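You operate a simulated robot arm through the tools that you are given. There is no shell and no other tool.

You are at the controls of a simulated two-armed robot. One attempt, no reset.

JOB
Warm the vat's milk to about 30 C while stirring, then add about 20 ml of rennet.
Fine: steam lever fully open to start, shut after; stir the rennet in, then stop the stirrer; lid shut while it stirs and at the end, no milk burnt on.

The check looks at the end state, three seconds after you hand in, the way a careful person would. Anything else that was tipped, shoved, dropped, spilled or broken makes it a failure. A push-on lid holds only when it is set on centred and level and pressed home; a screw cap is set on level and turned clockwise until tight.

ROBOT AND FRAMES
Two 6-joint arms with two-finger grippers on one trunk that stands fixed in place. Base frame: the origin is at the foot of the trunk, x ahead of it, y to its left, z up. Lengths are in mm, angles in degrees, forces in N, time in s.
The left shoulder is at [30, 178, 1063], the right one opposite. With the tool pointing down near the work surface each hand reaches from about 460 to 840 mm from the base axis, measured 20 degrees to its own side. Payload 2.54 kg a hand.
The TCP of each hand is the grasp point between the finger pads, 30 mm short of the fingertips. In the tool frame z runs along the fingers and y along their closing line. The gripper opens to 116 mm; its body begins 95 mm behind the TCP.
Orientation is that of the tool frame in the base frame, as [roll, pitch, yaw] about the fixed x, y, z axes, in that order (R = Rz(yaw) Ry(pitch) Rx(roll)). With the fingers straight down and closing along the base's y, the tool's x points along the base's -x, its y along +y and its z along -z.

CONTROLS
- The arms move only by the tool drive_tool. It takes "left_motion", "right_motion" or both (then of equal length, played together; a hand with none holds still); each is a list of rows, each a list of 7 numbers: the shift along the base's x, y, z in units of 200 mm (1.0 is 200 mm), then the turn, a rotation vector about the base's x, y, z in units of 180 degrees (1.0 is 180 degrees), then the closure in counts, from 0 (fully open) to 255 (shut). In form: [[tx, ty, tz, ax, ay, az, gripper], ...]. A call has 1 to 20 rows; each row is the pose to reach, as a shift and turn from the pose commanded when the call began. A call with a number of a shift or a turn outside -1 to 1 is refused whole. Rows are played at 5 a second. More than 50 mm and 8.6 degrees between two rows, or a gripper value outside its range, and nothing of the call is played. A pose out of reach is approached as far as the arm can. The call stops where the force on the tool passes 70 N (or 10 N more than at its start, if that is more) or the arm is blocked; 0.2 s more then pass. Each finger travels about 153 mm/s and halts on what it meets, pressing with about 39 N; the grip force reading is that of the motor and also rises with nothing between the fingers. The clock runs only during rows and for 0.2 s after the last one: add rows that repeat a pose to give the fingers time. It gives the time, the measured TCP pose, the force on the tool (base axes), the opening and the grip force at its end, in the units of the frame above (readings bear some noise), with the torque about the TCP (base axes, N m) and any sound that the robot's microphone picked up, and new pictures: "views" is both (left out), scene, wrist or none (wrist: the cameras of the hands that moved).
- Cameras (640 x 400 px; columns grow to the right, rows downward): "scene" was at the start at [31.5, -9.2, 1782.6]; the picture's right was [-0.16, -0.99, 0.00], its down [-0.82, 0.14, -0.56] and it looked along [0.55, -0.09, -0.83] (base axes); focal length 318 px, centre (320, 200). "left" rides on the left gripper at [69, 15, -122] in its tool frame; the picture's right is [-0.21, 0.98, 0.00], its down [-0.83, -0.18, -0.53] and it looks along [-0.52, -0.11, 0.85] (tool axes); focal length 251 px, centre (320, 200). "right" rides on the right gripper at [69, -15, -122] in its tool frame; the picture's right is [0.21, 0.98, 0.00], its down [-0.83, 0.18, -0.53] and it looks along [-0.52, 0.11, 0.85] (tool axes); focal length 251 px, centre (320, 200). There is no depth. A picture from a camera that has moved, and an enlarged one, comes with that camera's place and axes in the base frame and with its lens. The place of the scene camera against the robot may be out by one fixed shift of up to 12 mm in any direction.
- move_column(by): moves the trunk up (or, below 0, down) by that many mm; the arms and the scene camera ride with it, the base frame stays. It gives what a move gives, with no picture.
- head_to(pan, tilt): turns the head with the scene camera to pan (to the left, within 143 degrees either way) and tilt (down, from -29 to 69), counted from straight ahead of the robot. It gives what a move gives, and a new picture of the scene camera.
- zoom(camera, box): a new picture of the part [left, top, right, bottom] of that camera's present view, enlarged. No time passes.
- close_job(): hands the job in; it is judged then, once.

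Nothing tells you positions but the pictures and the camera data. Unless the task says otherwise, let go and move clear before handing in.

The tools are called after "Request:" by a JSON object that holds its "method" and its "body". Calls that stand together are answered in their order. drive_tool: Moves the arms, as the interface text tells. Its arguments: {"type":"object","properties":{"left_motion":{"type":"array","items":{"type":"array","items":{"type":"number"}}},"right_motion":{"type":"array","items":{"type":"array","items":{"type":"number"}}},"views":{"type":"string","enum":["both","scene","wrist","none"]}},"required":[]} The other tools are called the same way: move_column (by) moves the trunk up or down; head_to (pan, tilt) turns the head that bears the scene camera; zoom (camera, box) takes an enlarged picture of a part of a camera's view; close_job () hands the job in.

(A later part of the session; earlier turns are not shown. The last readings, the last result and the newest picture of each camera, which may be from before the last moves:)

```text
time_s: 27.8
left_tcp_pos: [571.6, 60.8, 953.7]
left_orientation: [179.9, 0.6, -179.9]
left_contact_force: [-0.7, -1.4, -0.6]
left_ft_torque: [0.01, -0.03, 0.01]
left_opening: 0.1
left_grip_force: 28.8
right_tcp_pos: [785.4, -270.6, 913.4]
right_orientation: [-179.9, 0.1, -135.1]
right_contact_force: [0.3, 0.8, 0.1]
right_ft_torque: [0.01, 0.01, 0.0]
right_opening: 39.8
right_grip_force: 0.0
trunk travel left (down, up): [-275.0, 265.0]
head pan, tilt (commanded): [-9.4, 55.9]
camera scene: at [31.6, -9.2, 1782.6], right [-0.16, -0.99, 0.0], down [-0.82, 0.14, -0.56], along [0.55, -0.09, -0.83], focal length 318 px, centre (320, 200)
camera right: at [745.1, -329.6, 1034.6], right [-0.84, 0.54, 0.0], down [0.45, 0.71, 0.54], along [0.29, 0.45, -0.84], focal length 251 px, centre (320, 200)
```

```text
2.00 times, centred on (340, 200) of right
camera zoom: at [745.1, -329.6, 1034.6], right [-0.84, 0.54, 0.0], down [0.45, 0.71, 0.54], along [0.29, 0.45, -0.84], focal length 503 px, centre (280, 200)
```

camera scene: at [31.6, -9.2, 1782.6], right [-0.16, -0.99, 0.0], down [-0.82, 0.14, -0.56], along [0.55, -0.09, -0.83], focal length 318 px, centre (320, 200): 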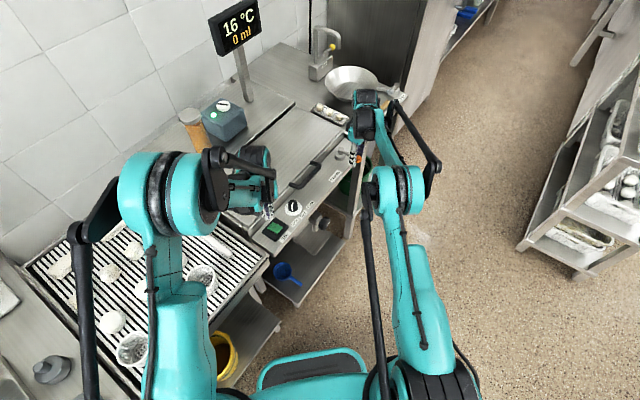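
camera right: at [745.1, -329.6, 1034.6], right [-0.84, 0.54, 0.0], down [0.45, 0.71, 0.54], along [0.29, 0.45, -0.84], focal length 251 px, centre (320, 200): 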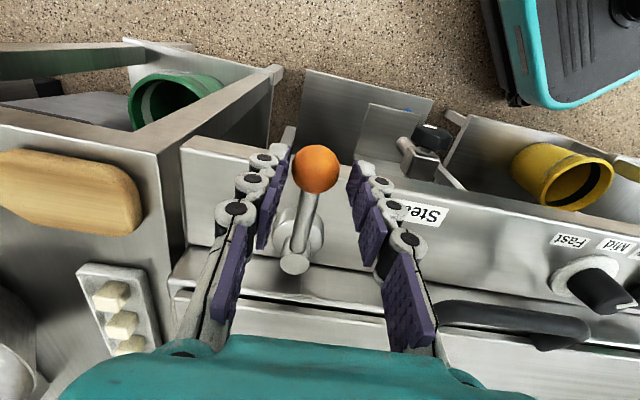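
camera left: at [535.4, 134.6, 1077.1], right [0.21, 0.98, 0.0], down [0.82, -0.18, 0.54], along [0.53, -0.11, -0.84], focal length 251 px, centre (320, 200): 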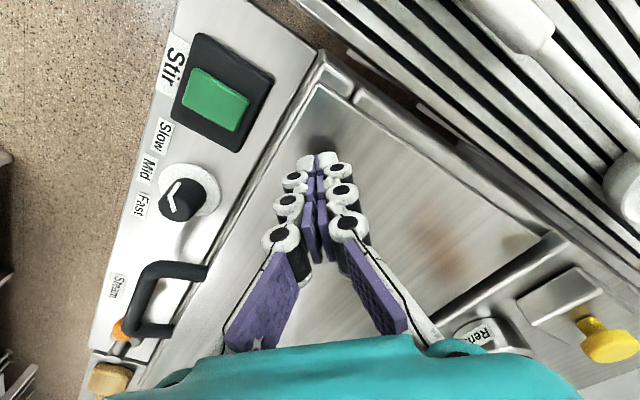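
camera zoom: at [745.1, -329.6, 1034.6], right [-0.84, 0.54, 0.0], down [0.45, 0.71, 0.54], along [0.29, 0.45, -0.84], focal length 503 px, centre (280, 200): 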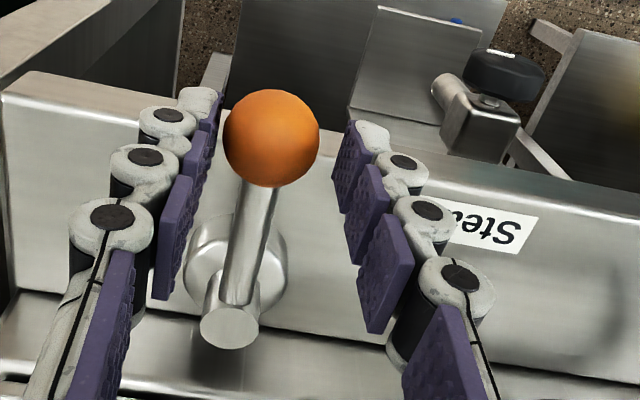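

The lever points straight out, fully open, and the display reads 16 °C and is rising about 0.4 °C/s. While it heats I will bring the left hand toward the yellow rennet button at about (790, 320, 966), tilted forward for reach.

Request:
{"method": "drive_tool", "body": {"left_motion": [[0.0, 0.1, 0.2, 0, 0, 0, 255], [0.08, 0.3, 0.3, 0, -0.04, 0, 255], [0.16, 0.5, 0.4, 0, -0.08, 0, 255], [0.24, 0.7, 0.45, 0, -0.12, 0, 255], [0.32, 0.88, 0.45, 0, -0.1667, 0, 255], [0.39, 1.0, 0.45, 0, -0.1667, 0, 255]], "views": "both"}}

Request:
{"method": "zoom", "body": {"camera": "scene", "box": [180, 0, 280, 160]}}

```text
time_s: 29.2
left_tcp_pos: [651.1, 260.1, 1041.4]
left_orientation: [180.0, 30.7, -180.0]
left_contact_force: [0.2, 0.1, 0.7]
left_ft_torque: [0.02, 0.02, -0.01]
left_opening: 0.1
left_grip_force: 28.2
right_tcp_pos: [786.5, -269.4, 913.3]
right_orientation: [-179.9, 0.2, -135.0]
right_contact_force: [0.1, 0.4, -0.2]
right_ft_torque: [0.0, 0.03, -0.02]
right_opening: 39.9
right_grip_force: 0.0
trunk travel left (down, up): [-275.0, 265.0]
head pan, tilt (commanded): [-9.4, 55.9]
camera scene: at [32.5, -8.8, 1782.5], right [-0.16, -0.99, 0.0], down [-0.82, 0.14, -0.56], along [0.55, -0.09, -0.83], focal length 318 px, centre (320, 200)
camera left: at [529.2, 276.3, 1112.4], right [0.18, 0.98, 0.11], down [0.44, -0.18, 0.88], along [0.88, -0.11, -0.46], focal length 251 px, centre (320, 200)
```

scene: 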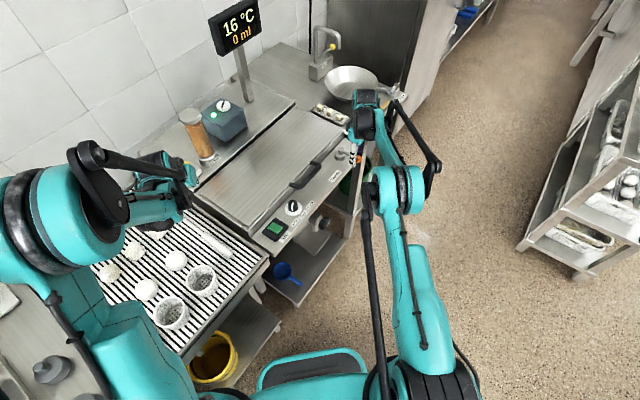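
left: 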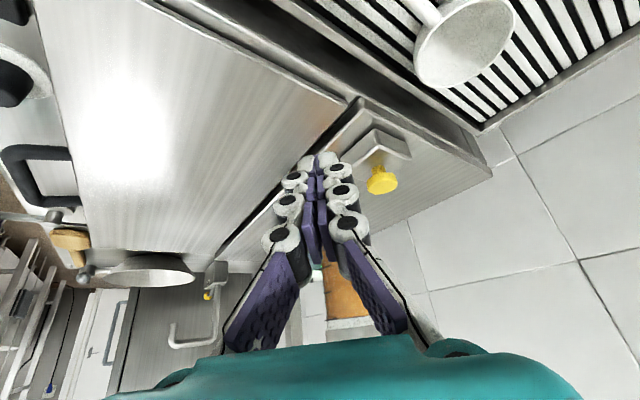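

```text
2.50 times, centred on (230, 80) of scene
camera zoom: at [32.5, -8.8, 1782.5], right [-0.16, -0.99, 0.0], down [-0.82, 0.14, -0.56], along [0.55, -0.09, -0.83], focal length 794 px, centre (545, 500)
```

zoom: 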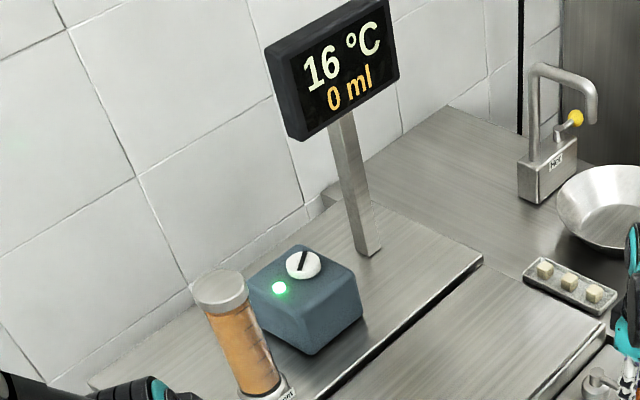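

The new view agrees on the yellow button at about (789, 319, 968). I will zoom in on its shape while the milk keeps heating.

Request:
{"method": "zoom", "body": {"camera": "left", "box": [320, 90, 480, 230]}}

Request:
{"method": "drive_tool", "body": {"left_motion": [[0.1, 0.05, 0, 0, 0, 0, 255], [0.2, 0.1, 0, 0, 0, 0, 255], [0.3, 0.15, 0, 0, 0, 0, 255], [0.4, 0.2, 0, 0, 0, 0, 255], [0.5, 0.26, 0, 0, 0, 0, 255], [0.6, 0.29, 0, 0, 0, 0, 255]], "views": "both"}}

Request:
{"method": "zoom", "body": {"camera": "scene", "box": [160, 0, 260, 200]}}

Request:
{"method": "zoom", "body": {"camera": "left", "box": [240, 90, 440, 240]}}

```text
2.86 times, centred on (400, 160) of left
camera zoom: at [529.2, 276.3, 1112.4], right [0.18, 0.98, 0.11], down [0.44, -0.18, 0.88], along [0.88, -0.11, -0.46], focal length 718 px, centre (91, 314)
```

zoom: 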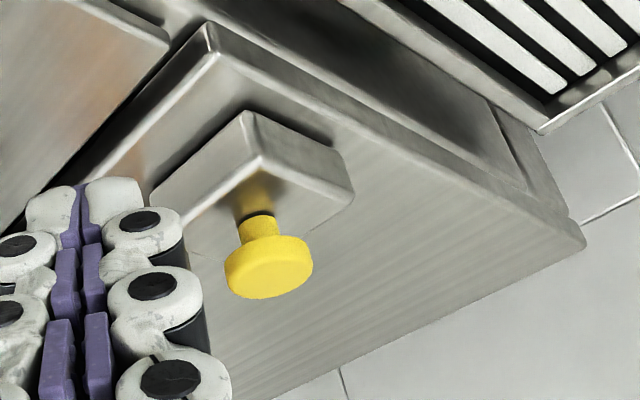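

```text
time_s: 30.6
left_tcp_pos: [769.3, 318.1, 1042.9]
left_orientation: [180.0, 30.6, -179.8]
left_contact_force: [0.2, 0.5, -0.6]
left_ft_torque: [0.0, 0.01, -0.04]
left_opening: 0.2
left_grip_force: 28.5
right_tcp_pos: [785.3, -270.5, 912.7]
right_orientation: [-179.9, 0.1, -135.0]
right_contact_force: [-0.6, 0.5, -0.1]
right_ft_torque: [-0.02, 0.02, 0.0]
right_opening: 39.8
right_grip_force: 0.0
trunk travel left (down, up): [-275.0, 265.0]
head pan, tilt (commanded): [-9.4, 55.9]
camera scene: at [32.5, -9.2, 1782.5], right [-0.16, -0.99, 0.0], down [-0.82, 0.14, -0.56], along [0.55, -0.09, -0.83], focal length 318 px, centre (320, 200)
camera left: at [648.2, 333.0, 1113.1], right [0.18, 0.98, 0.11], down [0.44, -0.18, 0.88], along [0.88, -0.11, -0.46], focal length 251 px, centre (320, 200)
```

scene: 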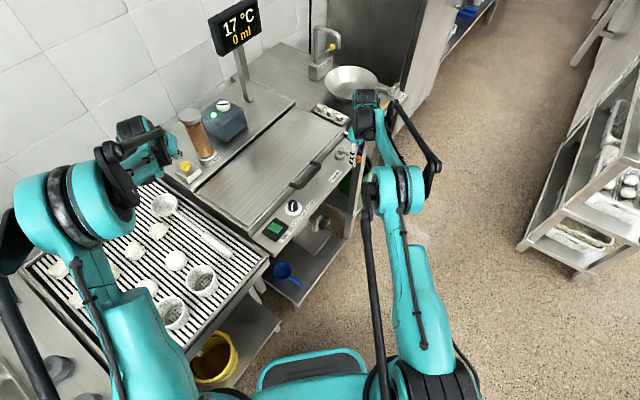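
left: 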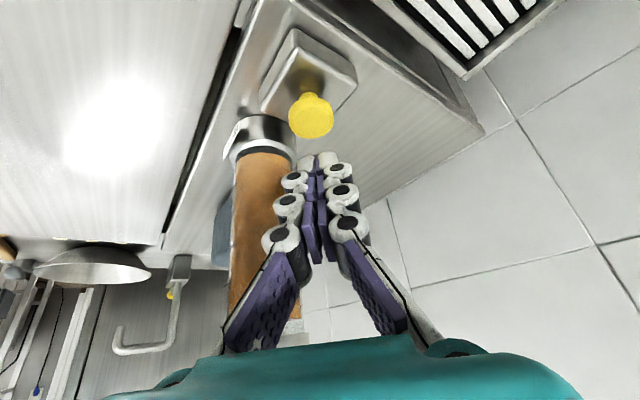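

```text
2.00 times, centred on (210, 100) of scene
camera zoom: at [32.5, -9.2, 1782.5], right [-0.16, -0.99, 0.0], down [-0.82, 0.14, -0.56], along [0.55, -0.09, -0.83], focal length 635 px, centre (540, 400)
```

zoom: 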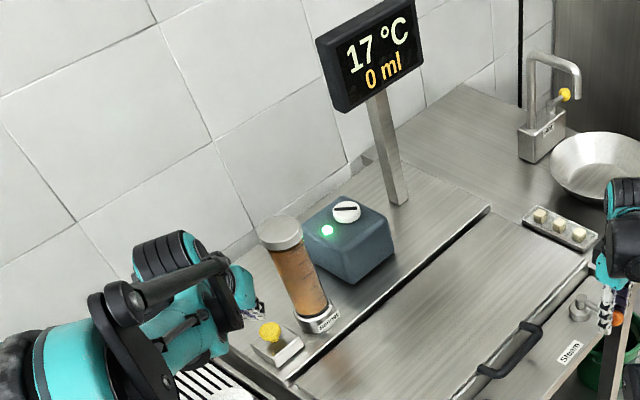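

```text
2.67 times, centred on (340, 165) of left
camera zoom: at [648.2, 333.0, 1113.1], right [0.18, 0.98, 0.11], down [0.44, -0.18, 0.88], along [0.88, -0.11, -0.46], focal length 670 px, centre (267, 293)
```

zoom: 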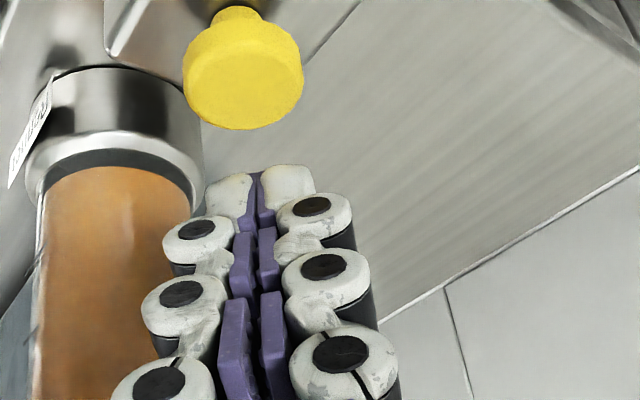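

It reads 17 °C, rising about 1 °C every 2.8 s. I will place the left fingertips just above the yellow button and wait.

Request:
{"method": "drive_tool", "body": {"left_motion": [[0.025, -0.01, -0.05, 0, 0, 0, 255], [0.025, -0.01, -0.1, 0, 0, 0, 255], [0.025, -0.01, -0.13, 0, 0, 0, 255], [0.025, -0.01, -0.13, 0, 0, 0, 255], [0.025, -0.01, -0.13, 0, 0, 0, 255], [0.025, -0.01, -0.13, 0, 0, 0, 255], [0.025, -0.01, -0.13, 0, 0, 0, 255], [0.025, -0.01, -0.13, 0, 0, 0, 255], [0.025, -0.01, -0.13, 0, 0, 0, 255], [0.025, -0.01, -0.13, 0, 0, 0, 255], [0.025, -0.01, -0.13, 0, 0, 0, 255], [0.025, -0.01, -0.13, 0, 0, 0, 255], [0.025, -0.01, -0.13, 0, 0, 0, 255], [0.025, -0.01, -0.13, 0, 0, 0, 255], [0.025, -0.01, -0.13, 0, 0, 0, 255]], "views": "both"}}

Request:
{"method": "zoom", "body": {"camera": "left", "box": [240, 90, 440, 240]}}

Request:
{"method": "zoom", "body": {"camera": "scene", "box": [160, 0, 260, 200]}}

```text
time_s: 33.8
left_tcp_pos: [776.0, 315.9, 1017.5]
left_orientation: [179.9, 30.6, -179.9]
left_contact_force: [-0.8, 0.1, 0.9]
left_ft_torque: [-0.01, -0.01, 0.0]
left_opening: 0.0
left_grip_force: 28.7
right_tcp_pos: [785.1, -270.5, 912.9]
right_orientation: [-180.0, 0.1, -135.0]
right_contact_force: [0.4, -0.3, -0.1]
right_ft_torque: [-0.02, -0.03, -0.02]
right_opening: 40.0
right_grip_force: 0.0
trunk travel left (down, up): [-275.0, 265.0]
head pan, tilt (commanded): [-9.4, 55.9]
camera scene: at [31.7, -9.2, 1782.6], right [-0.16, -0.99, 0.0], down [-0.82, 0.14, -0.56], along [0.55, -0.09, -0.83], focal length 318 px, centre (320, 200)
camera left: at [653.6, 330.8, 1087.9], right [0.18, 0.98, 0.11], down [0.44, -0.18, 0.88], along [0.88, -0.11, -0.46], focal length 251 px, centre (320, 200)
```

scene: 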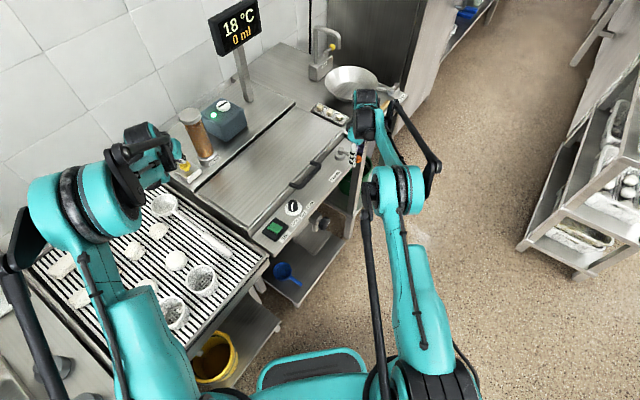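
left: 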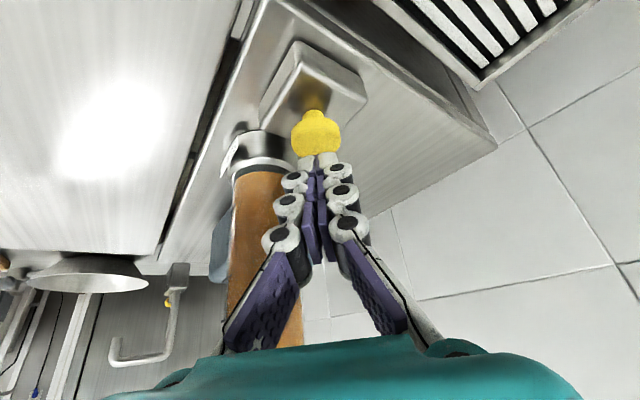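

```text
2.67 times, centred on (340, 165) of left
camera zoom: at [653.6, 330.8, 1087.9], right [0.18, 0.98, 0.11], down [0.44, -0.18, 0.88], along [0.88, -0.11, -0.46], focal length 670 px, centre (267, 293)
```

zoom: 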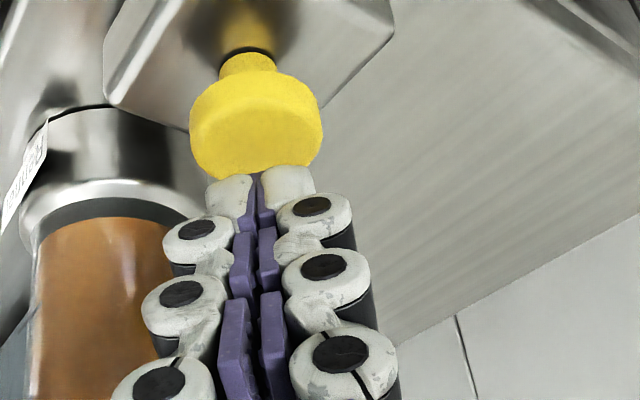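

```text
2.00 times, centred on (210, 100) of scene
camera zoom: at [31.7, -9.2, 1782.6], right [-0.16, -0.99, 0.0], down [-0.82, 0.14, -0.56], along [0.55, -0.09, -0.83], focal length 635 px, centre (540, 400)
```

zoom: 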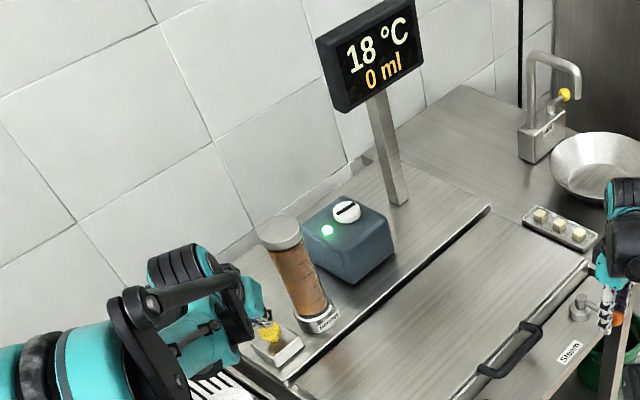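

It reads 18 °C and the tips are just above the button. I will wait in place.

Request:
{"method": "drive_tool", "body": {"left_motion": [[0, 0, 0, 0, 0, 0, 255], [0, 0, 0, 0, 0, 0, 255], [0, 0, 0, 0, 0, 0, 255], [0, 0, 0, 0, 0, 0, 255], [0, 0, 0, 0, 0, 0, 255], [0, 0, 0, 0, 0, 0, 255], [0, 0, 0, 0, 0, 0, 255], [0, 0, 0, 0, 0, 0, 255], [0, 0, 0, 0, 0, 0, 255], [0, 0, 0, 0, 0, 0, 255], [0, 0, 0, 0, 0, 0, 255], [0, 0, 0, 0, 0, 0, 255], [0, 0, 0, 0, 0, 0, 255], [0, 0, 0, 0, 0, 0, 255], [0, 0, 0, 0, 0, 0, 255], [0, 0, 0, 0, 0, 0, 255], [0, 0, 0, 0, 0, 0, 255], [0, 0, 0, 0, 0, 0, 255], [0, 0, 0, 0, 0, 0, 255], [0, 0, 0, 0, 0, 0, 255]], "views": "none"}}

Request:
{"method": "drive_tool", "body": {"left_motion": [[0, 0, 0, 0, 0, 0, 255], [0, 0, 0, 0, 0, 0, 255], [0, 0, 0, 0, 0, 0, 255], [0, 0, 0, 0, 0, 0, 255], [0, 0, 0, 0, 0, 0, 255], [0, 0, 0, 0, 0, 0, 255], [0, 0, 0, 0, 0, 0, 255], [0, 0, 0, 0, 0, 0, 255], [0, 0, 0, 0, 0, 0, 255], [0, 0, 0, 0, 0, 0, 255], [0, 0, 0, 0, 0, 0, 255], [0, 0, 0, 0, 0, 0, 255], [0, 0, 0, 0, 0, 0, 255], [0, 0, 0, 0, 0, 0, 255], [0, 0, 0, 0, 0, 0, 255], [0, 0, 0, 0, 0, 0, 255], [0, 0, 0, 0, 0, 0, 255], [0, 0, 0, 0, 0, 0, 255], [0, 0, 0, 0, 0, 0, 255], [0, 0, 0, 0, 0, 0, 255]], "views": "none"}}

Request:
{"method": "zoom", "body": {"camera": "scene", "box": [160, 0, 260, 200]}}

```text
time_s: 38.0
left_tcp_pos: [774.9, 315.8, 1018.1]
left_orientation: [-180.0, 30.6, -179.8]
left_contact_force: [0.5, -0.9, 0.7]
left_ft_torque: [-0.02, 0.04, 0.01]
left_opening: 0.0
left_grip_force: 28.4
right_tcp_pos: [784.6, -269.5, 913.5]
right_orientation: [-179.9, 0.1, -134.9]
right_contact_force: [0.3, 0.1, -0.4]
right_ft_torque: [-0.01, 0.0, -0.02]
right_opening: 39.8
right_grip_force: 0.1
trunk travel left (down, up): [-275.0, 265.0]
head pan, tilt (commanded): [-9.4, 55.9]
```

```text
time_s: 42.2
left_tcp_pos: [775.5, 316.5, 1018.4]
left_orientation: [180.0, 30.6, -179.8]
left_contact_force: [-1.1, -0.2, -0.3]
left_ft_torque: [-0.01, 0.01, -0.03]
left_opening: 0.1
left_grip_force: 28.1
right_tcp_pos: [786.0, -270.7, 914.0]
right_orientation: [-179.9, 0.1, -134.9]
right_contact_force: [0.4, 0.1, 0.0]
right_ft_torque: [0.01, 0.01, 0.02]
right_opening: 39.6
right_grip_force: 0.1
trunk travel left (down, up): [-275.0, 265.0]
head pan, tilt (commanded): [-9.4, 55.9]
```

```text
2.00 times, centred on (210, 100) of scene
camera zoom: at [31.7, -9.2, 1782.6], right [-0.16, -0.99, 0.0], down [-0.82, 0.14, -0.56], along [0.55, -0.09, -0.83], focal length 635 px, centre (540, 400)
```

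zoom: 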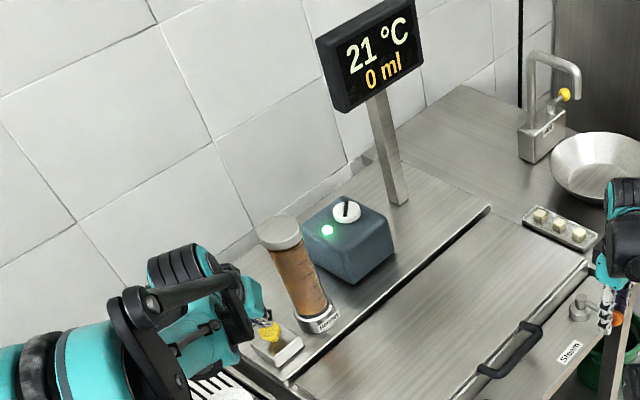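

It reads 21 °C, still about 0.36 °C/s with the stirrer running. I will wait two more periods and check.

Request:
{"method": "drive_tool", "body": {"left_motion": [[0, 0, 0, 0, 0, 0, 255], [0, 0, 0, 0, 0, 0, 255], [0, 0, 0, 0, 0, 0, 255], [0, 0, 0, 0, 0, 0, 255], [0, 0, 0, 0, 0, 0, 255], [0, 0, 0, 0, 0, 0, 255], [0, 0, 0, 0, 0, 0, 255], [0, 0, 0, 0, 0, 0, 255], [0, 0, 0, 0, 0, 0, 255], [0, 0, 0, 0, 0, 0, 255], [0, 0, 0, 0, 0, 0, 255], [0, 0, 0, 0, 0, 0, 255], [0, 0, 0, 0, 0, 0, 255], [0, 0, 0, 0, 0, 0, 255], [0, 0, 0, 0, 0, 0, 255], [0, 0, 0, 0, 0, 0, 255], [0, 0, 0, 0, 0, 0, 255], [0, 0, 0, 0, 0, 0, 255], [0, 0, 0, 0, 0, 0, 255], [0, 0, 0, 0, 0, 0, 255]], "views": "none"}}

Request:
{"method": "drive_tool", "body": {"left_motion": [[0, 0, 0, 0, 0, 0, 255], [0, 0, 0, 0, 0, 0, 255], [0, 0, 0, 0, 0, 0, 255], [0, 0, 0, 0, 0, 0, 255], [0, 0, 0, 0, 0, 0, 255], [0, 0, 0, 0, 0, 0, 255], [0, 0, 0, 0, 0, 0, 255], [0, 0, 0, 0, 0, 0, 255], [0, 0, 0, 0, 0, 0, 255], [0, 0, 0, 0, 0, 0, 255], [0, 0, 0, 0, 0, 0, 255], [0, 0, 0, 0, 0, 0, 255], [0, 0, 0, 0, 0, 0, 255], [0, 0, 0, 0, 0, 0, 255], [0, 0, 0, 0, 0, 0, 255], [0, 0, 0, 0, 0, 0, 255], [0, 0, 0, 0, 0, 0, 255], [0, 0, 0, 0, 0, 0, 255], [0, 0, 0, 0, 0, 0, 255], [0, 0, 0, 0, 0, 0, 255]], "views": "none"}}

Request:
{"method": "zoom", "body": {"camera": "scene", "box": [160, 0, 260, 200]}}

Request:
{"method": "zoom", "body": {"camera": "right", "box": [220, 100, 460, 300]}}

```text
time_s: 46.4
left_tcp_pos: [775.9, 315.3, 1017.6]
left_orientation: [179.9, 30.6, -180.0]
left_contact_force: [-1.0, 0.7, -0.1]
left_ft_torque: [0.02, 0.01, -0.02]
left_opening: 0.2
left_grip_force: 28.3
right_tcp_pos: [785.1, -270.1, 914.0]
right_orientation: [-180.0, 0.1, -135.0]
right_contact_force: [-0.1, 0.3, 0.2]
right_ft_torque: [0.01, -0.01, -0.02]
right_opening: 40.1
right_grip_force: 0.1
trunk travel left (down, up): [-275.0, 265.0]
head pan, tilt (commanded): [-9.4, 55.9]
```

```text
time_s: 50.6
left_tcp_pos: [775.6, 315.0, 1018.5]
left_orientation: [-179.9, 30.6, -179.9]
left_contact_force: [-0.2, 0.1, 0.5]
left_ft_torque: [0.02, 0.0, -0.04]
left_opening: 0.2
left_grip_force: 28.2
right_tcp_pos: [784.6, -269.5, 913.6]
right_orientation: [-179.9, 0.1, -134.9]
right_contact_force: [0.1, 0.4, -0.5]
right_ft_torque: [0.01, -0.02, -0.05]
right_opening: 39.8
right_grip_force: 0.1
trunk travel left (down, up): [-275.0, 265.0]
head pan, tilt (commanded): [-9.4, 55.9]
```

```text
2.00 times, centred on (210, 100) of scene
camera zoom: at [31.7, -9.1, 1782.6], right [-0.16, -0.99, 0.0], down [-0.82, 0.14, -0.56], along [0.55, -0.09, -0.83], focal length 635 px, centre (540, 400)
```

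zoom: 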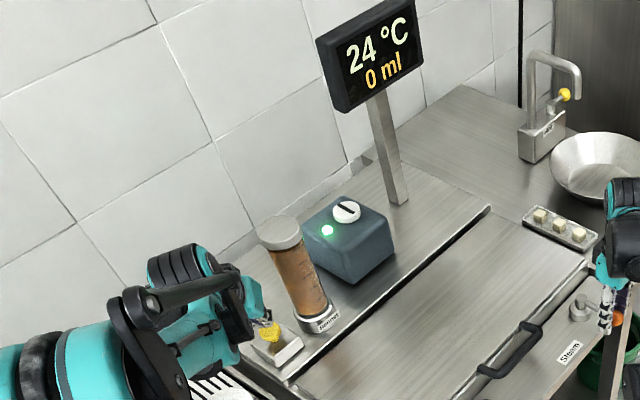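

```text
2.00 times, centred on (340, 200) of right
camera zoom: at [745.2, -329.6, 1034.6], right [-0.84, 0.54, 0.0], down [0.45, 0.71, 0.54], along [0.29, 0.45, -0.84], focal length 503 px, centre (280, 200)
```

zoom: 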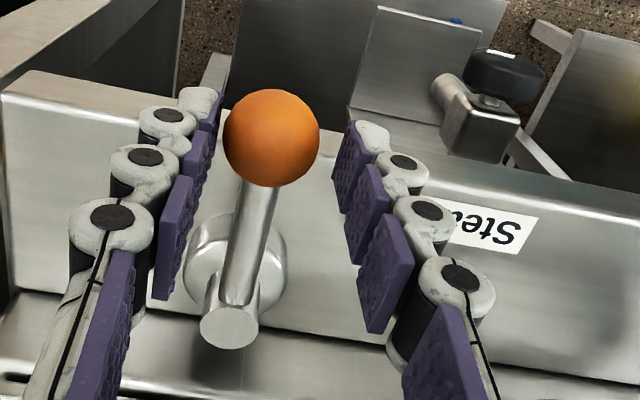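

It reads 24 °C on the same trend. I will wait one more pair of periods to reach about 27 °C.

Request:
{"method": "drive_tool", "body": {"left_motion": [[0, 0, 0, 0, 0, 0, 255], [0, 0, 0, 0, 0, 0, 255], [0, 0, 0, 0, 0, 0, 255], [0, 0, 0, 0, 0, 0, 255], [0, 0, 0, 0, 0, 0, 255], [0, 0, 0, 0, 0, 0, 255], [0, 0, 0, 0, 0, 0, 255], [0, 0, 0, 0, 0, 0, 255], [0, 0, 0, 0, 0, 0, 255], [0, 0, 0, 0, 0, 0, 255], [0, 0, 0, 0, 0, 0, 255], [0, 0, 0, 0, 0, 0, 255], [0, 0, 0, 0, 0, 0, 255], [0, 0, 0, 0, 0, 0, 255], [0, 0, 0, 0, 0, 0, 255], [0, 0, 0, 0, 0, 0, 255], [0, 0, 0, 0, 0, 0, 255], [0, 0, 0, 0, 0, 0, 255], [0, 0, 0, 0, 0, 0, 255], [0, 0, 0, 0, 0, 0, 255]], "views": "none"}}

Request:
{"method": "drive_tool", "body": {"left_motion": [[0, 0, 0, 0, 0, 0, 255], [0, 0, 0, 0, 0, 0, 255], [0, 0, 0, 0, 0, 0, 255], [0, 0, 0, 0, 0, 0, 255], [0, 0, 0, 0, 0, 0, 255], [0, 0, 0, 0, 0, 0, 255], [0, 0, 0, 0, 0, 0, 255], [0, 0, 0, 0, 0, 0, 255], [0, 0, 0, 0, 0, 0, 255], [0, 0, 0, 0, 0, 0, 255], [0, 0, 0, 0, 0, 0, 255], [0, 0, 0, 0, 0, 0, 255], [0, 0, 0, 0, 0, 0, 255], [0, 0, 0, 0, 0, 0, 255], [0, 0, 0, 0, 0, 0, 255], [0, 0, 0, 0, 0, 0, 255], [0, 0, 0, 0, 0, 0, 255], [0, 0, 0, 0, 0, 0, 255], [0, 0, 0, 0, 0, 0, 255], [0, 0, 0, 0, 0, 0, 255]], "views": "none"}}

Request:
{"method": "zoom", "body": {"camera": "scene", "box": [160, 0, 260, 200]}}

```text
time_s: 54.8
left_tcp_pos: [776.2, 315.8, 1016.5]
left_orientation: [-179.9, 30.6, 180.0]
left_contact_force: [0.0, -0.3, 0.0]
left_ft_torque: [0.0, 0.02, 0.02]
left_opening: 0.2
left_grip_force: 28.5
right_tcp_pos: [786.6, -269.2, 912.9]
right_orientation: [-179.9, 0.2, -135.1]
right_contact_force: [-0.3, 0.4, -0.2]
right_ft_torque: [0.0, -0.02, 0.0]
right_opening: 39.9
right_grip_force: 0.1
trunk travel left (down, up): [-275.0, 265.0]
head pan, tilt (commanded): [-9.4, 55.9]
```

```text
time_s: 59.0
left_tcp_pos: [775.3, 316.0, 1019.0]
left_orientation: [180.0, 30.6, -179.9]
left_contact_force: [0.1, -0.7, 0.2]
left_ft_torque: [0.02, -0.03, -0.02]
left_opening: 0.0
left_grip_force: 29.2
right_tcp_pos: [784.7, -269.2, 912.6]
right_orientation: [-179.9, 0.1, -135.0]
right_contact_force: [-0.2, -0.3, -0.2]
right_ft_torque: [0.02, 0.01, -0.03]
right_opening: 39.7
right_grip_force: 0.1
trunk travel left (down, up): [-275.0, 265.0]
head pan, tilt (commanded): [-9.4, 55.9]
```

```text
2.00 times, centred on (210, 100) of scene
camera zoom: at [31.7, -9.2, 1782.6], right [-0.16, -0.99, 0.0], down [-0.82, 0.14, -0.56], along [0.55, -0.09, -0.83], focal length 635 px, centre (540, 400)
```

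zoom: 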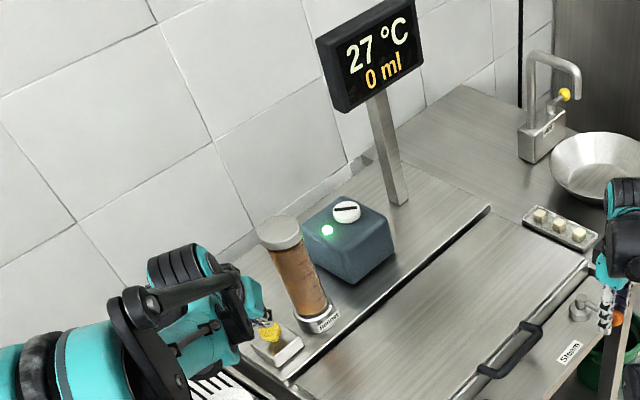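

It reads 27 °C at 59 s, so 30 °C should come at about 67 s. I will wait one more period and check before starting to close.

Request:
{"method": "drive_tool", "body": {"left_motion": [[0, 0, 0, 0, 0, 0, 255], [0, 0, 0, 0, 0, 0, 255], [0, 0, 0, 0, 0, 0, 255], [0, 0, 0, 0, 0, 0, 255], [0, 0, 0, 0, 0, 0, 255], [0, 0, 0, 0, 0, 0, 255], [0, 0, 0, 0, 0, 0, 255], [0, 0, 0, 0, 0, 0, 255], [0, 0, 0, 0, 0, 0, 255], [0, 0, 0, 0, 0, 0, 255], [0, 0, 0, 0, 0, 0, 255], [0, 0, 0, 0, 0, 0, 255], [0, 0, 0, 0, 0, 0, 255], [0, 0, 0, 0, 0, 0, 255], [0, 0, 0, 0, 0, 0, 255], [0, 0, 0, 0, 0, 0, 255], [0, 0, 0, 0, 0, 0, 255], [0, 0, 0, 0, 0, 0, 255], [0, 0, 0, 0, 0, 0, 255], [0, 0, 0, 0, 0, 0, 255]], "views": "none"}}

Request:
{"method": "zoom", "body": {"camera": "scene", "box": [160, 0, 260, 200]}}

Request:
{"method": "drive_tool", "body": {"left_motion": [[0, 0, 0, 0, 0, 0, 255], [0, 0, 0, 0, 0, 0, 255]], "views": "none"}}

Request:
{"method": "zoom", "body": {"camera": "scene", "box": [160, 0, 260, 200]}}

```text
time_s: 63.2
left_tcp_pos: [774.8, 315.5, 1017.0]
left_orientation: [-180.0, 30.6, -179.9]
left_contact_force: [0.7, 0.0, 0.5]
left_ft_torque: [0.03, 0.01, -0.01]
left_opening: 0.0
left_grip_force: 28.5
right_tcp_pos: [783.2, -270.7, 912.8]
right_orientation: [-179.8, 0.1, -135.0]
right_contact_force: [0.5, 0.4, 0.9]
right_ft_torque: [0.01, 0.0, 0.0]
right_opening: 40.0
right_grip_force: 0.1
trunk travel left (down, up): [-275.0, 265.0]
head pan, tilt (commanded): [-9.4, 55.9]
```

```text
2.00 times, centred on (210, 100) of scene
camera zoom: at [31.7, -9.2, 1782.6], right [-0.16, -0.99, 0.0], down [-0.82, 0.14, -0.56], along [0.55, -0.09, -0.83], focal length 635 px, centre (540, 400)
```

zoom: 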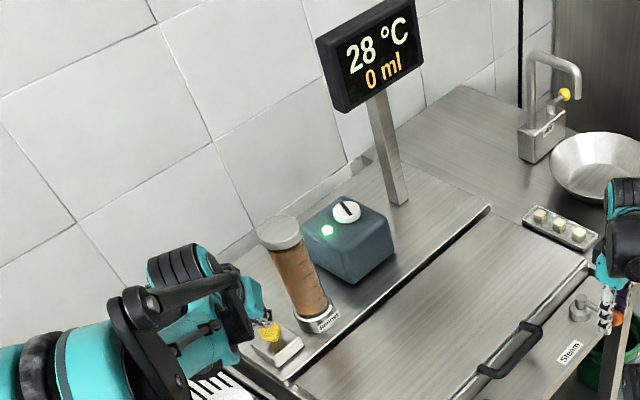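

```text
time_s: 63.8
left_tcp_pos: [775.0, 314.8, 1018.6]
left_orientation: [180.0, 30.6, -179.9]
left_contact_force: [0.2, 0.0, 0.1]
left_ft_torque: [-0.03, -0.01, 0.02]
left_opening: 0.0
left_grip_force: 28.2
right_tcp_pos: [785.1, -269.6, 913.4]
right_orientation: [-180.0, 0.1, -135.0]
right_contact_force: [-0.3, -0.8, 0.2]
right_ft_torque: [0.01, 0.01, -0.02]
right_opening: 40.1
right_grip_force: 0.0
trunk travel left (down, up): [-275.0, 265.0]
head pan, tilt (commanded): [-9.4, 55.9]
```

```text
2.00 times, centred on (210, 100) of scene
camera zoom: at [31.7, -9.2, 1782.6], right [-0.16, -0.99, 0.0], down [-0.82, 0.14, -0.56], along [0.55, -0.09, -0.83], focal length 635 px, centre (540, 400)
```

zoom: 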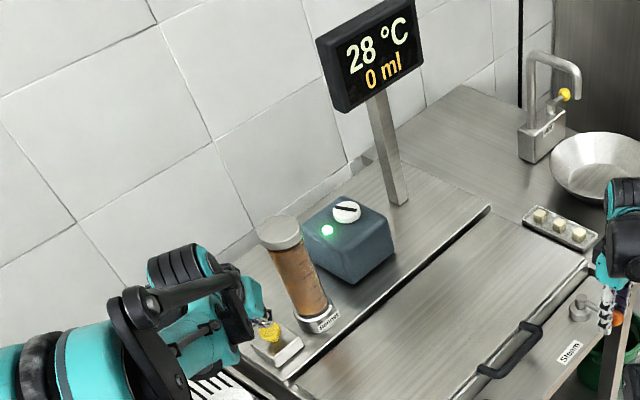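

It is 28 °C at 63.8 s. I will take small waits to catch the switch to 29 and calibrate the timing.

Request:
{"method": "drive_tool", "body": {"left_motion": [[0, 0, 0, 0, 0, 0, 255], [0, 0, 0, 0, 0, 0, 255]], "views": "none"}}

Request:
{"method": "zoom", "body": {"camera": "scene", "box": [200, 0, 280, 60]}}

Request:
{"method": "drive_tool", "body": {"left_motion": [[0, 0, 0, 0, 0, 0, 255], [0, 0, 0, 0, 0, 0, 255]], "views": "none"}}

Request:
{"method": "zoom", "body": {"camera": "scene", "box": [200, 0, 280, 60]}}

```text
time_s: 64.4
left_tcp_pos: [775.2, 316.4, 1018.2]
left_orientation: [179.9, 30.6, -179.9]
left_contact_force: [-0.9, 1.4, -0.3]
left_ft_torque: [0.05, 0.02, 0.0]
left_opening: 0.1
left_grip_force: 28.3
right_tcp_pos: [785.2, -271.6, 913.4]
right_orientation: [180.0, 0.1, -135.0]
right_contact_force: [-0.7, 0.6, 0.3]
right_ft_torque: [0.02, 0.0, -0.01]
right_opening: 40.1
right_grip_force: 0.1
trunk travel left (down, up): [-275.0, 265.0]
head pan, tilt (commanded): [-9.4, 55.9]
```

```text
6.67 times, centred on (240, 30) of scene
camera zoom: at [31.7, -9.2, 1782.6], right [-0.16, -0.99, 0.0], down [-0.82, 0.14, -0.56], along [0.55, -0.09, -0.83], focal length 2118 px, centre (853, 1333)
```

zoom: 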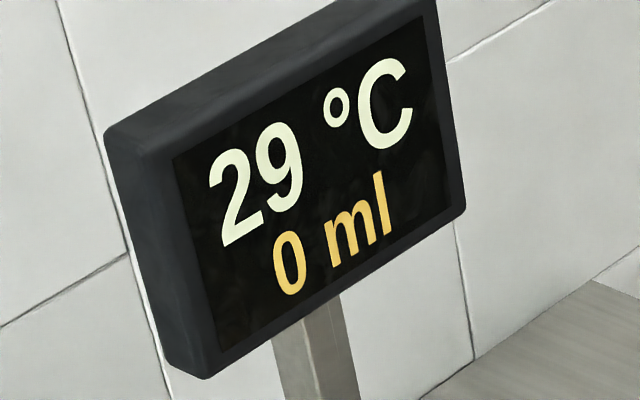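

```text
time_s: 65.0
left_tcp_pos: [775.8, 316.4, 1017.5]
left_orientation: [179.9, 30.6, -179.9]
left_contact_force: [0.3, -0.2, 0.4]
left_ft_torque: [-0.04, 0.03, -0.02]
left_opening: 0.1
left_grip_force: 28.7
right_tcp_pos: [785.3, -269.5, 913.7]
right_orientation: [-179.9, 0.1, -135.1]
right_contact_force: [0.5, -0.4, 0.4]
right_ft_torque: [0.01, -0.01, 0.0]
right_opening: 40.0
right_grip_force: 0.0
trunk travel left (down, up): [-275.0, 265.0]
head pan, tilt (commanded): [-9.4, 55.9]
```

```text
6.67 times, centred on (240, 30) of scene
camera zoom: at [31.7, -9.2, 1782.6], right [-0.16, -0.99, 0.0], down [-0.82, 0.14, -0.56], along [0.55, -0.09, -0.83], focal length 2118 px, centre (853, 1333)
```

zoom: 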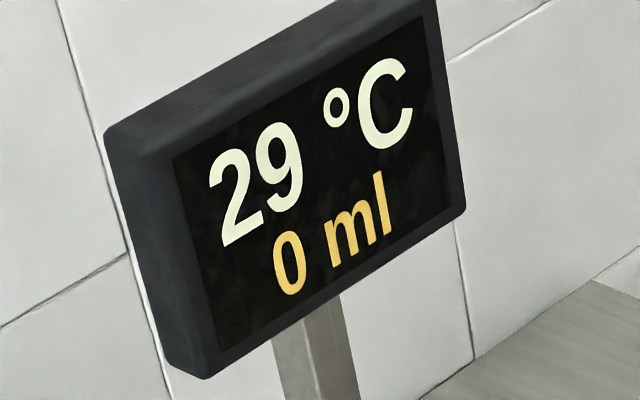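

The switch to 29 came at about 64.1 s, so closing should start near 66 s. This next call holds about 0.8 s and then swings the lever fully back to shut, with the fingers a little tighter around the ball.

Request:
{"method": "drive_tool", "body": {"right_motion": [[0, 0, 0, 0, 0, 0, 180], [0, 0, 0, 0, 0, 0, 180], [0, 0, 0, 0, 0, 0, 180], [0, 0, 0, 0, 0, 0, 180], [-0.0305, 0.0334, 0, 0, 0, -0.0417, 180], [-0.0563, 0.0705, 0, 0, 0, -0.0833, 180], [-0.0771, 0.1106, 0, 0, 0, -0.125, 180], [-0.0924, 0.1531, 0, 0, 0, -0.1667, 180], [-0.1021, 0.1973, 0, 0, 0, -0.2083, 180], [-0.1059, 0.2423, 0, 0, 0, -0.25, 180], [-0.1039, 0.2874, 0, 0, 0, -0.2917, 180], [-0.0959, 0.3319, 0, 0, 0, -0.3333, 180], [-0.0822, 0.375, 0, 0, 0, -0.375, 180], [-0.063, 0.4159, 0, 0, 0, -0.4167, 180], [-0.0386, 0.454, 0, 0, 0, -0.4583, 180], [-0.0095, 0.4885, 0, 0, 0, -0.5, 180], [0.0078, 0.5053, 0, 0, 0, -0.5, 180]], "views": "both"}}

Request:
{"method": "zoom", "body": {"camera": "right", "box": [220, 60, 460, 300]}}

Request:
{"method": "zoom", "body": {"camera": "scene", "box": [160, 0, 260, 200]}}

```text
time_s: 68.6
left_tcp_pos: [775.4, 316.5, 1018.0]
left_orientation: [-180.0, 30.5, -179.9]
left_contact_force: [0.6, -0.1, -0.2]
left_ft_torque: [-0.03, 0.01, 0.0]
left_opening: 0.0
left_grip_force: 28.6
right_tcp_pos: [788.0, -169.0, 912.0]
right_orientation: [-180.0, -0.1, 134.9]
right_contact_force: [-1.7, -0.9, 0.5]
right_ft_torque: [-0.01, 0.01, 0.01]
right_opening: 35.6
right_grip_force: 0.9
trunk travel left (down, up): [-275.0, 265.0]
head pan, tilt (commanded): [-9.4, 55.9]
camera scene: at [31.6, -9.3, 1782.6], right [-0.16, -0.99, 0.0], down [-0.82, 0.14, -0.56], along [0.55, -0.09, -0.83], focal length 318 px, centre (320, 200)
camera right: at [727.3, -130.4, 1033.7], right [0.54, 0.84, 0.0], down [0.71, -0.46, 0.53], along [0.45, -0.29, -0.85], focal length 251 px, centre (320, 200)
```

scene: 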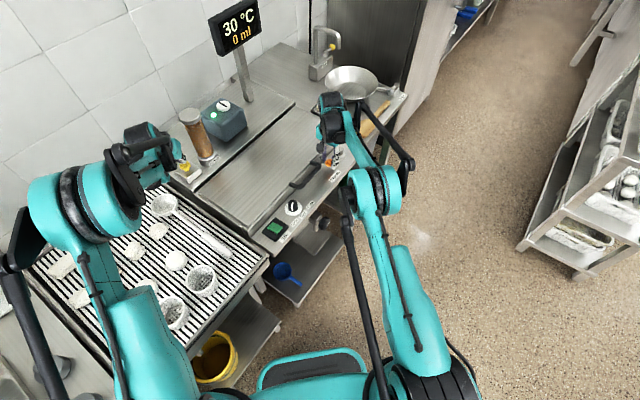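
right: 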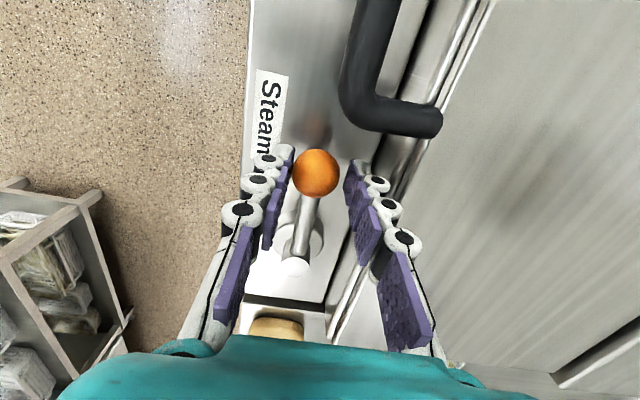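

```text
1.67 times, centred on (340, 180) of right
camera zoom: at [727.3, -130.4, 1033.7], right [0.54, 0.84, 0.0], down [0.71, -0.46, 0.53], along [0.45, -0.29, -0.85], focal length 419 px, centre (287, 233)
```

zoom: 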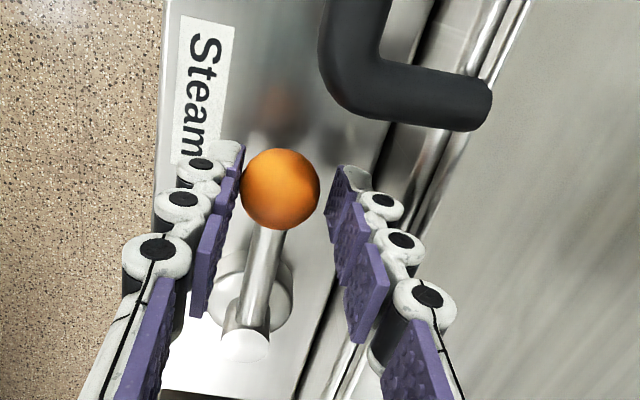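

```text
2.00 times, centred on (210, 100) of scene
camera zoom: at [31.6, -9.3, 1782.6], right [-0.16, -0.99, 0.0], down [-0.82, 0.14, -0.56], along [0.55, -0.09, -0.83], focal length 635 px, centre (540, 400)
```

zoom: 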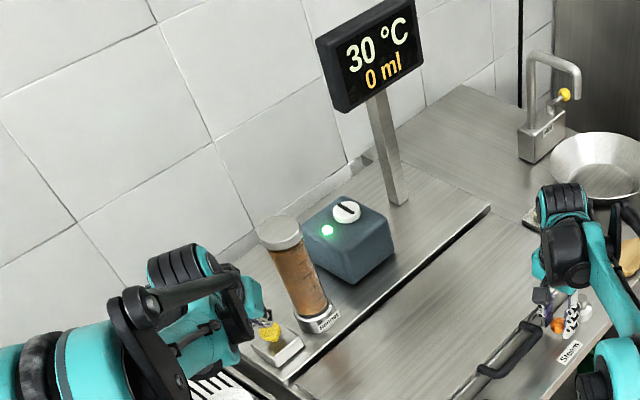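

The display reads 30 °C and the lever is back along the panel, within a degree of where it started. I will give it one more small push toward shut to make sure it is on its stop.

Request:
{"method": "drive_tool", "body": {"right_motion": [[0.007, 0.007, 0, 0, 0, 0, 190], [0.014, 0.014, 0, 0, 0, 0, 190]], "views": "wrist"}}

Request:
{"method": "zoom", "body": {"camera": "right", "box": [220, 60, 460, 300]}}

Request:
{"method": "zoom", "body": {"camera": "scene", "box": [160, 0, 260, 200]}}

```text
time_s: 69.2
left_tcp_pos: [774.9, 315.5, 1018.6]
left_orientation: [180.0, 30.6, -179.8]
left_contact_force: [-0.1, -0.1, -0.5]
left_ft_torque: [-0.03, 0.04, 0.01]
left_opening: 0.0
left_grip_force: 28.4
right_tcp_pos: [789.3, -166.7, 912.2]
right_orientation: [179.9, 0.1, 135.0]
right_contact_force: [-9.8, -6.4, -4.4]
right_ft_torque: [0.0, 0.1, 0.01]
right_opening: 37.4
right_grip_force: 5.8
trunk travel left (down, up): [-275.0, 265.0]
head pan, tilt (commanded): [-9.4, 55.9]
camera right: at [728.3, -129.6, 1033.9], right [0.54, 0.84, 0.0], down [0.71, -0.46, 0.54], along [0.45, -0.29, -0.84], focal length 251 px, centre (320, 200)
```

right: 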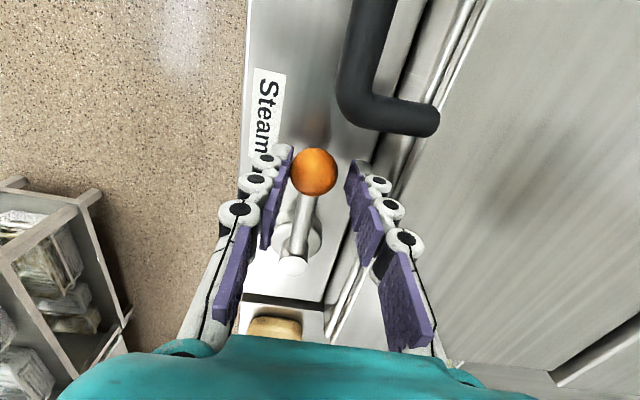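

```text
1.67 times, centred on (340, 180) of right
camera zoom: at [728.3, -129.6, 1033.9], right [0.54, 0.84, 0.0], down [0.71, -0.46, 0.54], along [0.45, -0.29, -0.84], focal length 419 px, centre (287, 233)
```

zoom: 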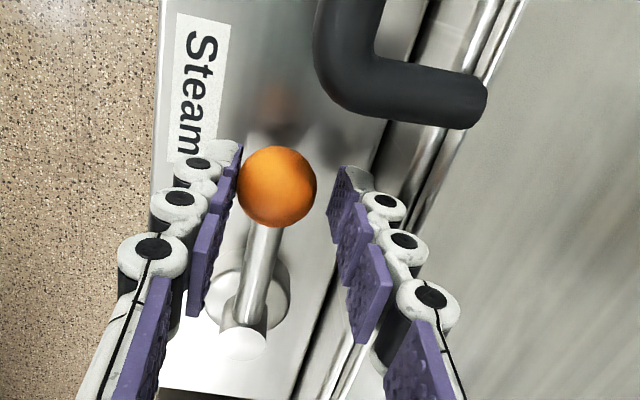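

```text
2.00 times, centred on (210, 100) of scene
camera zoom: at [30.8, -10.5, 1782.5], right [-0.16, -0.99, 0.0], down [-0.82, 0.14, -0.56], along [0.55, -0.09, -0.83], focal length 635 px, centre (540, 400)
```

zoom: 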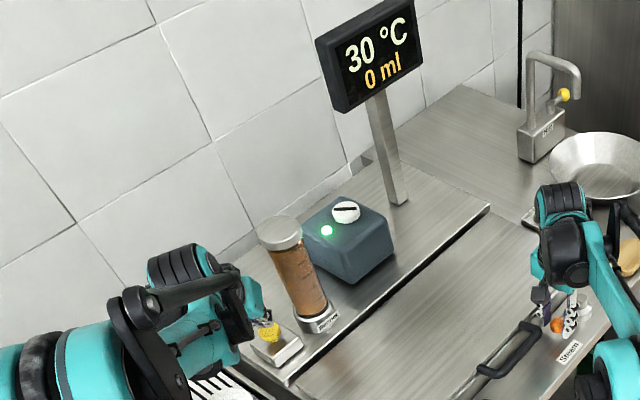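

The lever resists with 12 N on its stop, so the steam is shut and the milk reads 30 °C. I will re-centre the right hand, lift it clear of the lever, and then dose the rennet.

Request:
{"method": "drive_tool", "body": {"right_motion": [[-0.01, -0.01, 0, 0, 0, 0, 167], [-0.02, -0.018, 0, 0, 0, 0, 160], [-0.02, -0.018, 0.1, 0, 0, 0, 160], [-0.02, -0.018, 0.3, 0, 0, 0, 160], [-0.02, -0.018, 0.5, 0, 0, 0, 160], [-0.1, -0.15, 0.65, 0, 0, 0, 160], [-0.2, -0.3, 0.75, 0, 0, 0, 160]], "views": "both"}}

Request:
{"method": "zoom", "body": {"camera": "scene", "box": [160, 0, 260, 200]}}

Request:
{"method": "zoom", "body": {"camera": "right", "box": [220, 0, 460, 180]}}

```text
time_s: 70.8
left_tcp_pos: [774.8, 315.8, 1019.2]
left_orientation: [-180.0, 30.6, -179.9]
left_contact_force: [-0.5, -0.7, 1.1]
left_ft_torque: [0.03, -0.02, -0.02]
left_opening: 0.0
left_grip_force: 28.8
right_tcp_pos: [749.2, -228.3, 1063.1]
right_orientation: [-180.0, 0.0, 135.1]
right_contact_force: [-1.1, -0.5, 1.1]
right_ft_torque: [0.01, 0.02, -0.04]
right_opening: 43.4
right_grip_force: 0.1
trunk travel left (down, up): [-275.0, 265.0]
head pan, tilt (commanded): [-9.4, 55.9]
camera scene: at [30.5, -9.8, 1782.6], right [-0.16, -0.99, 0.0], down [-0.82, 0.14, -0.56], along [0.55, -0.09, -0.83], focal length 318 px, centre (320, 200)
camera right: at [687.8, -189.3, 1183.7], right [0.54, 0.84, 0.0], down [0.71, -0.46, 0.53], along [0.45, -0.29, -0.85], focal length 251 px, centre (320, 200)
```

scene: 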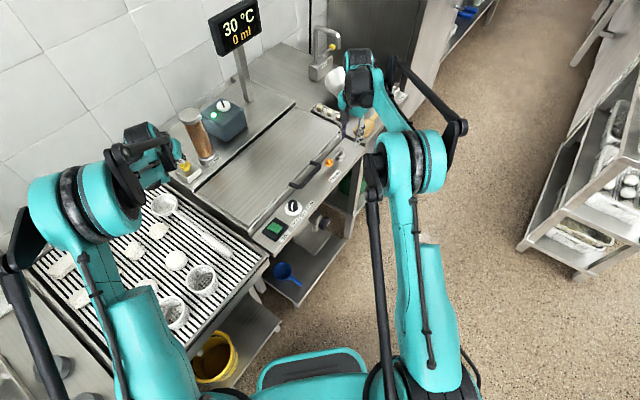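
right: 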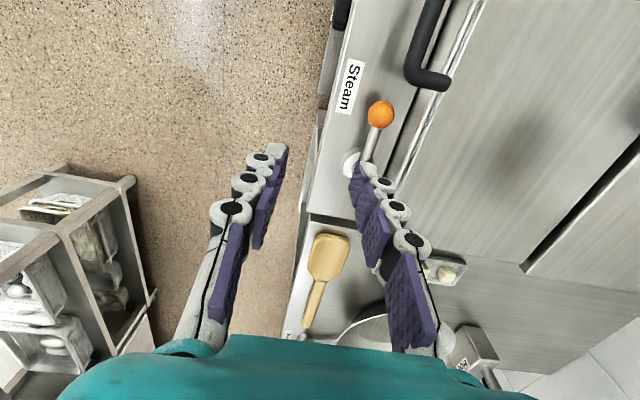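

```text
2.00 times, centred on (210, 100) of scene
camera zoom: at [30.5, -9.8, 1782.6], right [-0.16, -0.99, 0.0], down [-0.82, 0.14, -0.56], along [0.55, -0.09, -0.83], focal length 635 px, centre (540, 400)
```

zoom: 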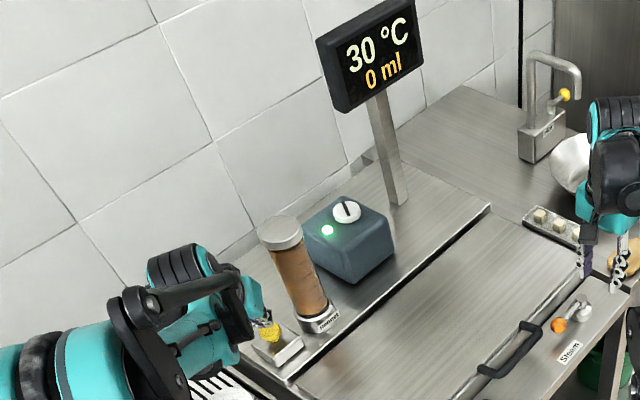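

```text
2.22 times, centred on (340, 90) of right
camera zoom: at [687.8, -189.3, 1183.7], right [0.54, 0.84, 0.0], down [0.71, -0.46, 0.53], along [0.45, -0.29, -0.85], focal length 559 px, centre (276, 444)
```

zoom: 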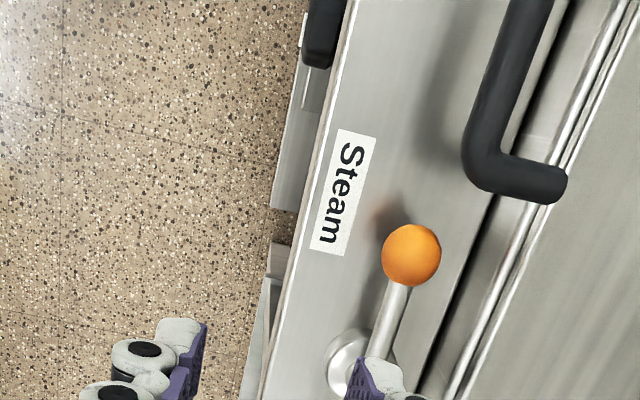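

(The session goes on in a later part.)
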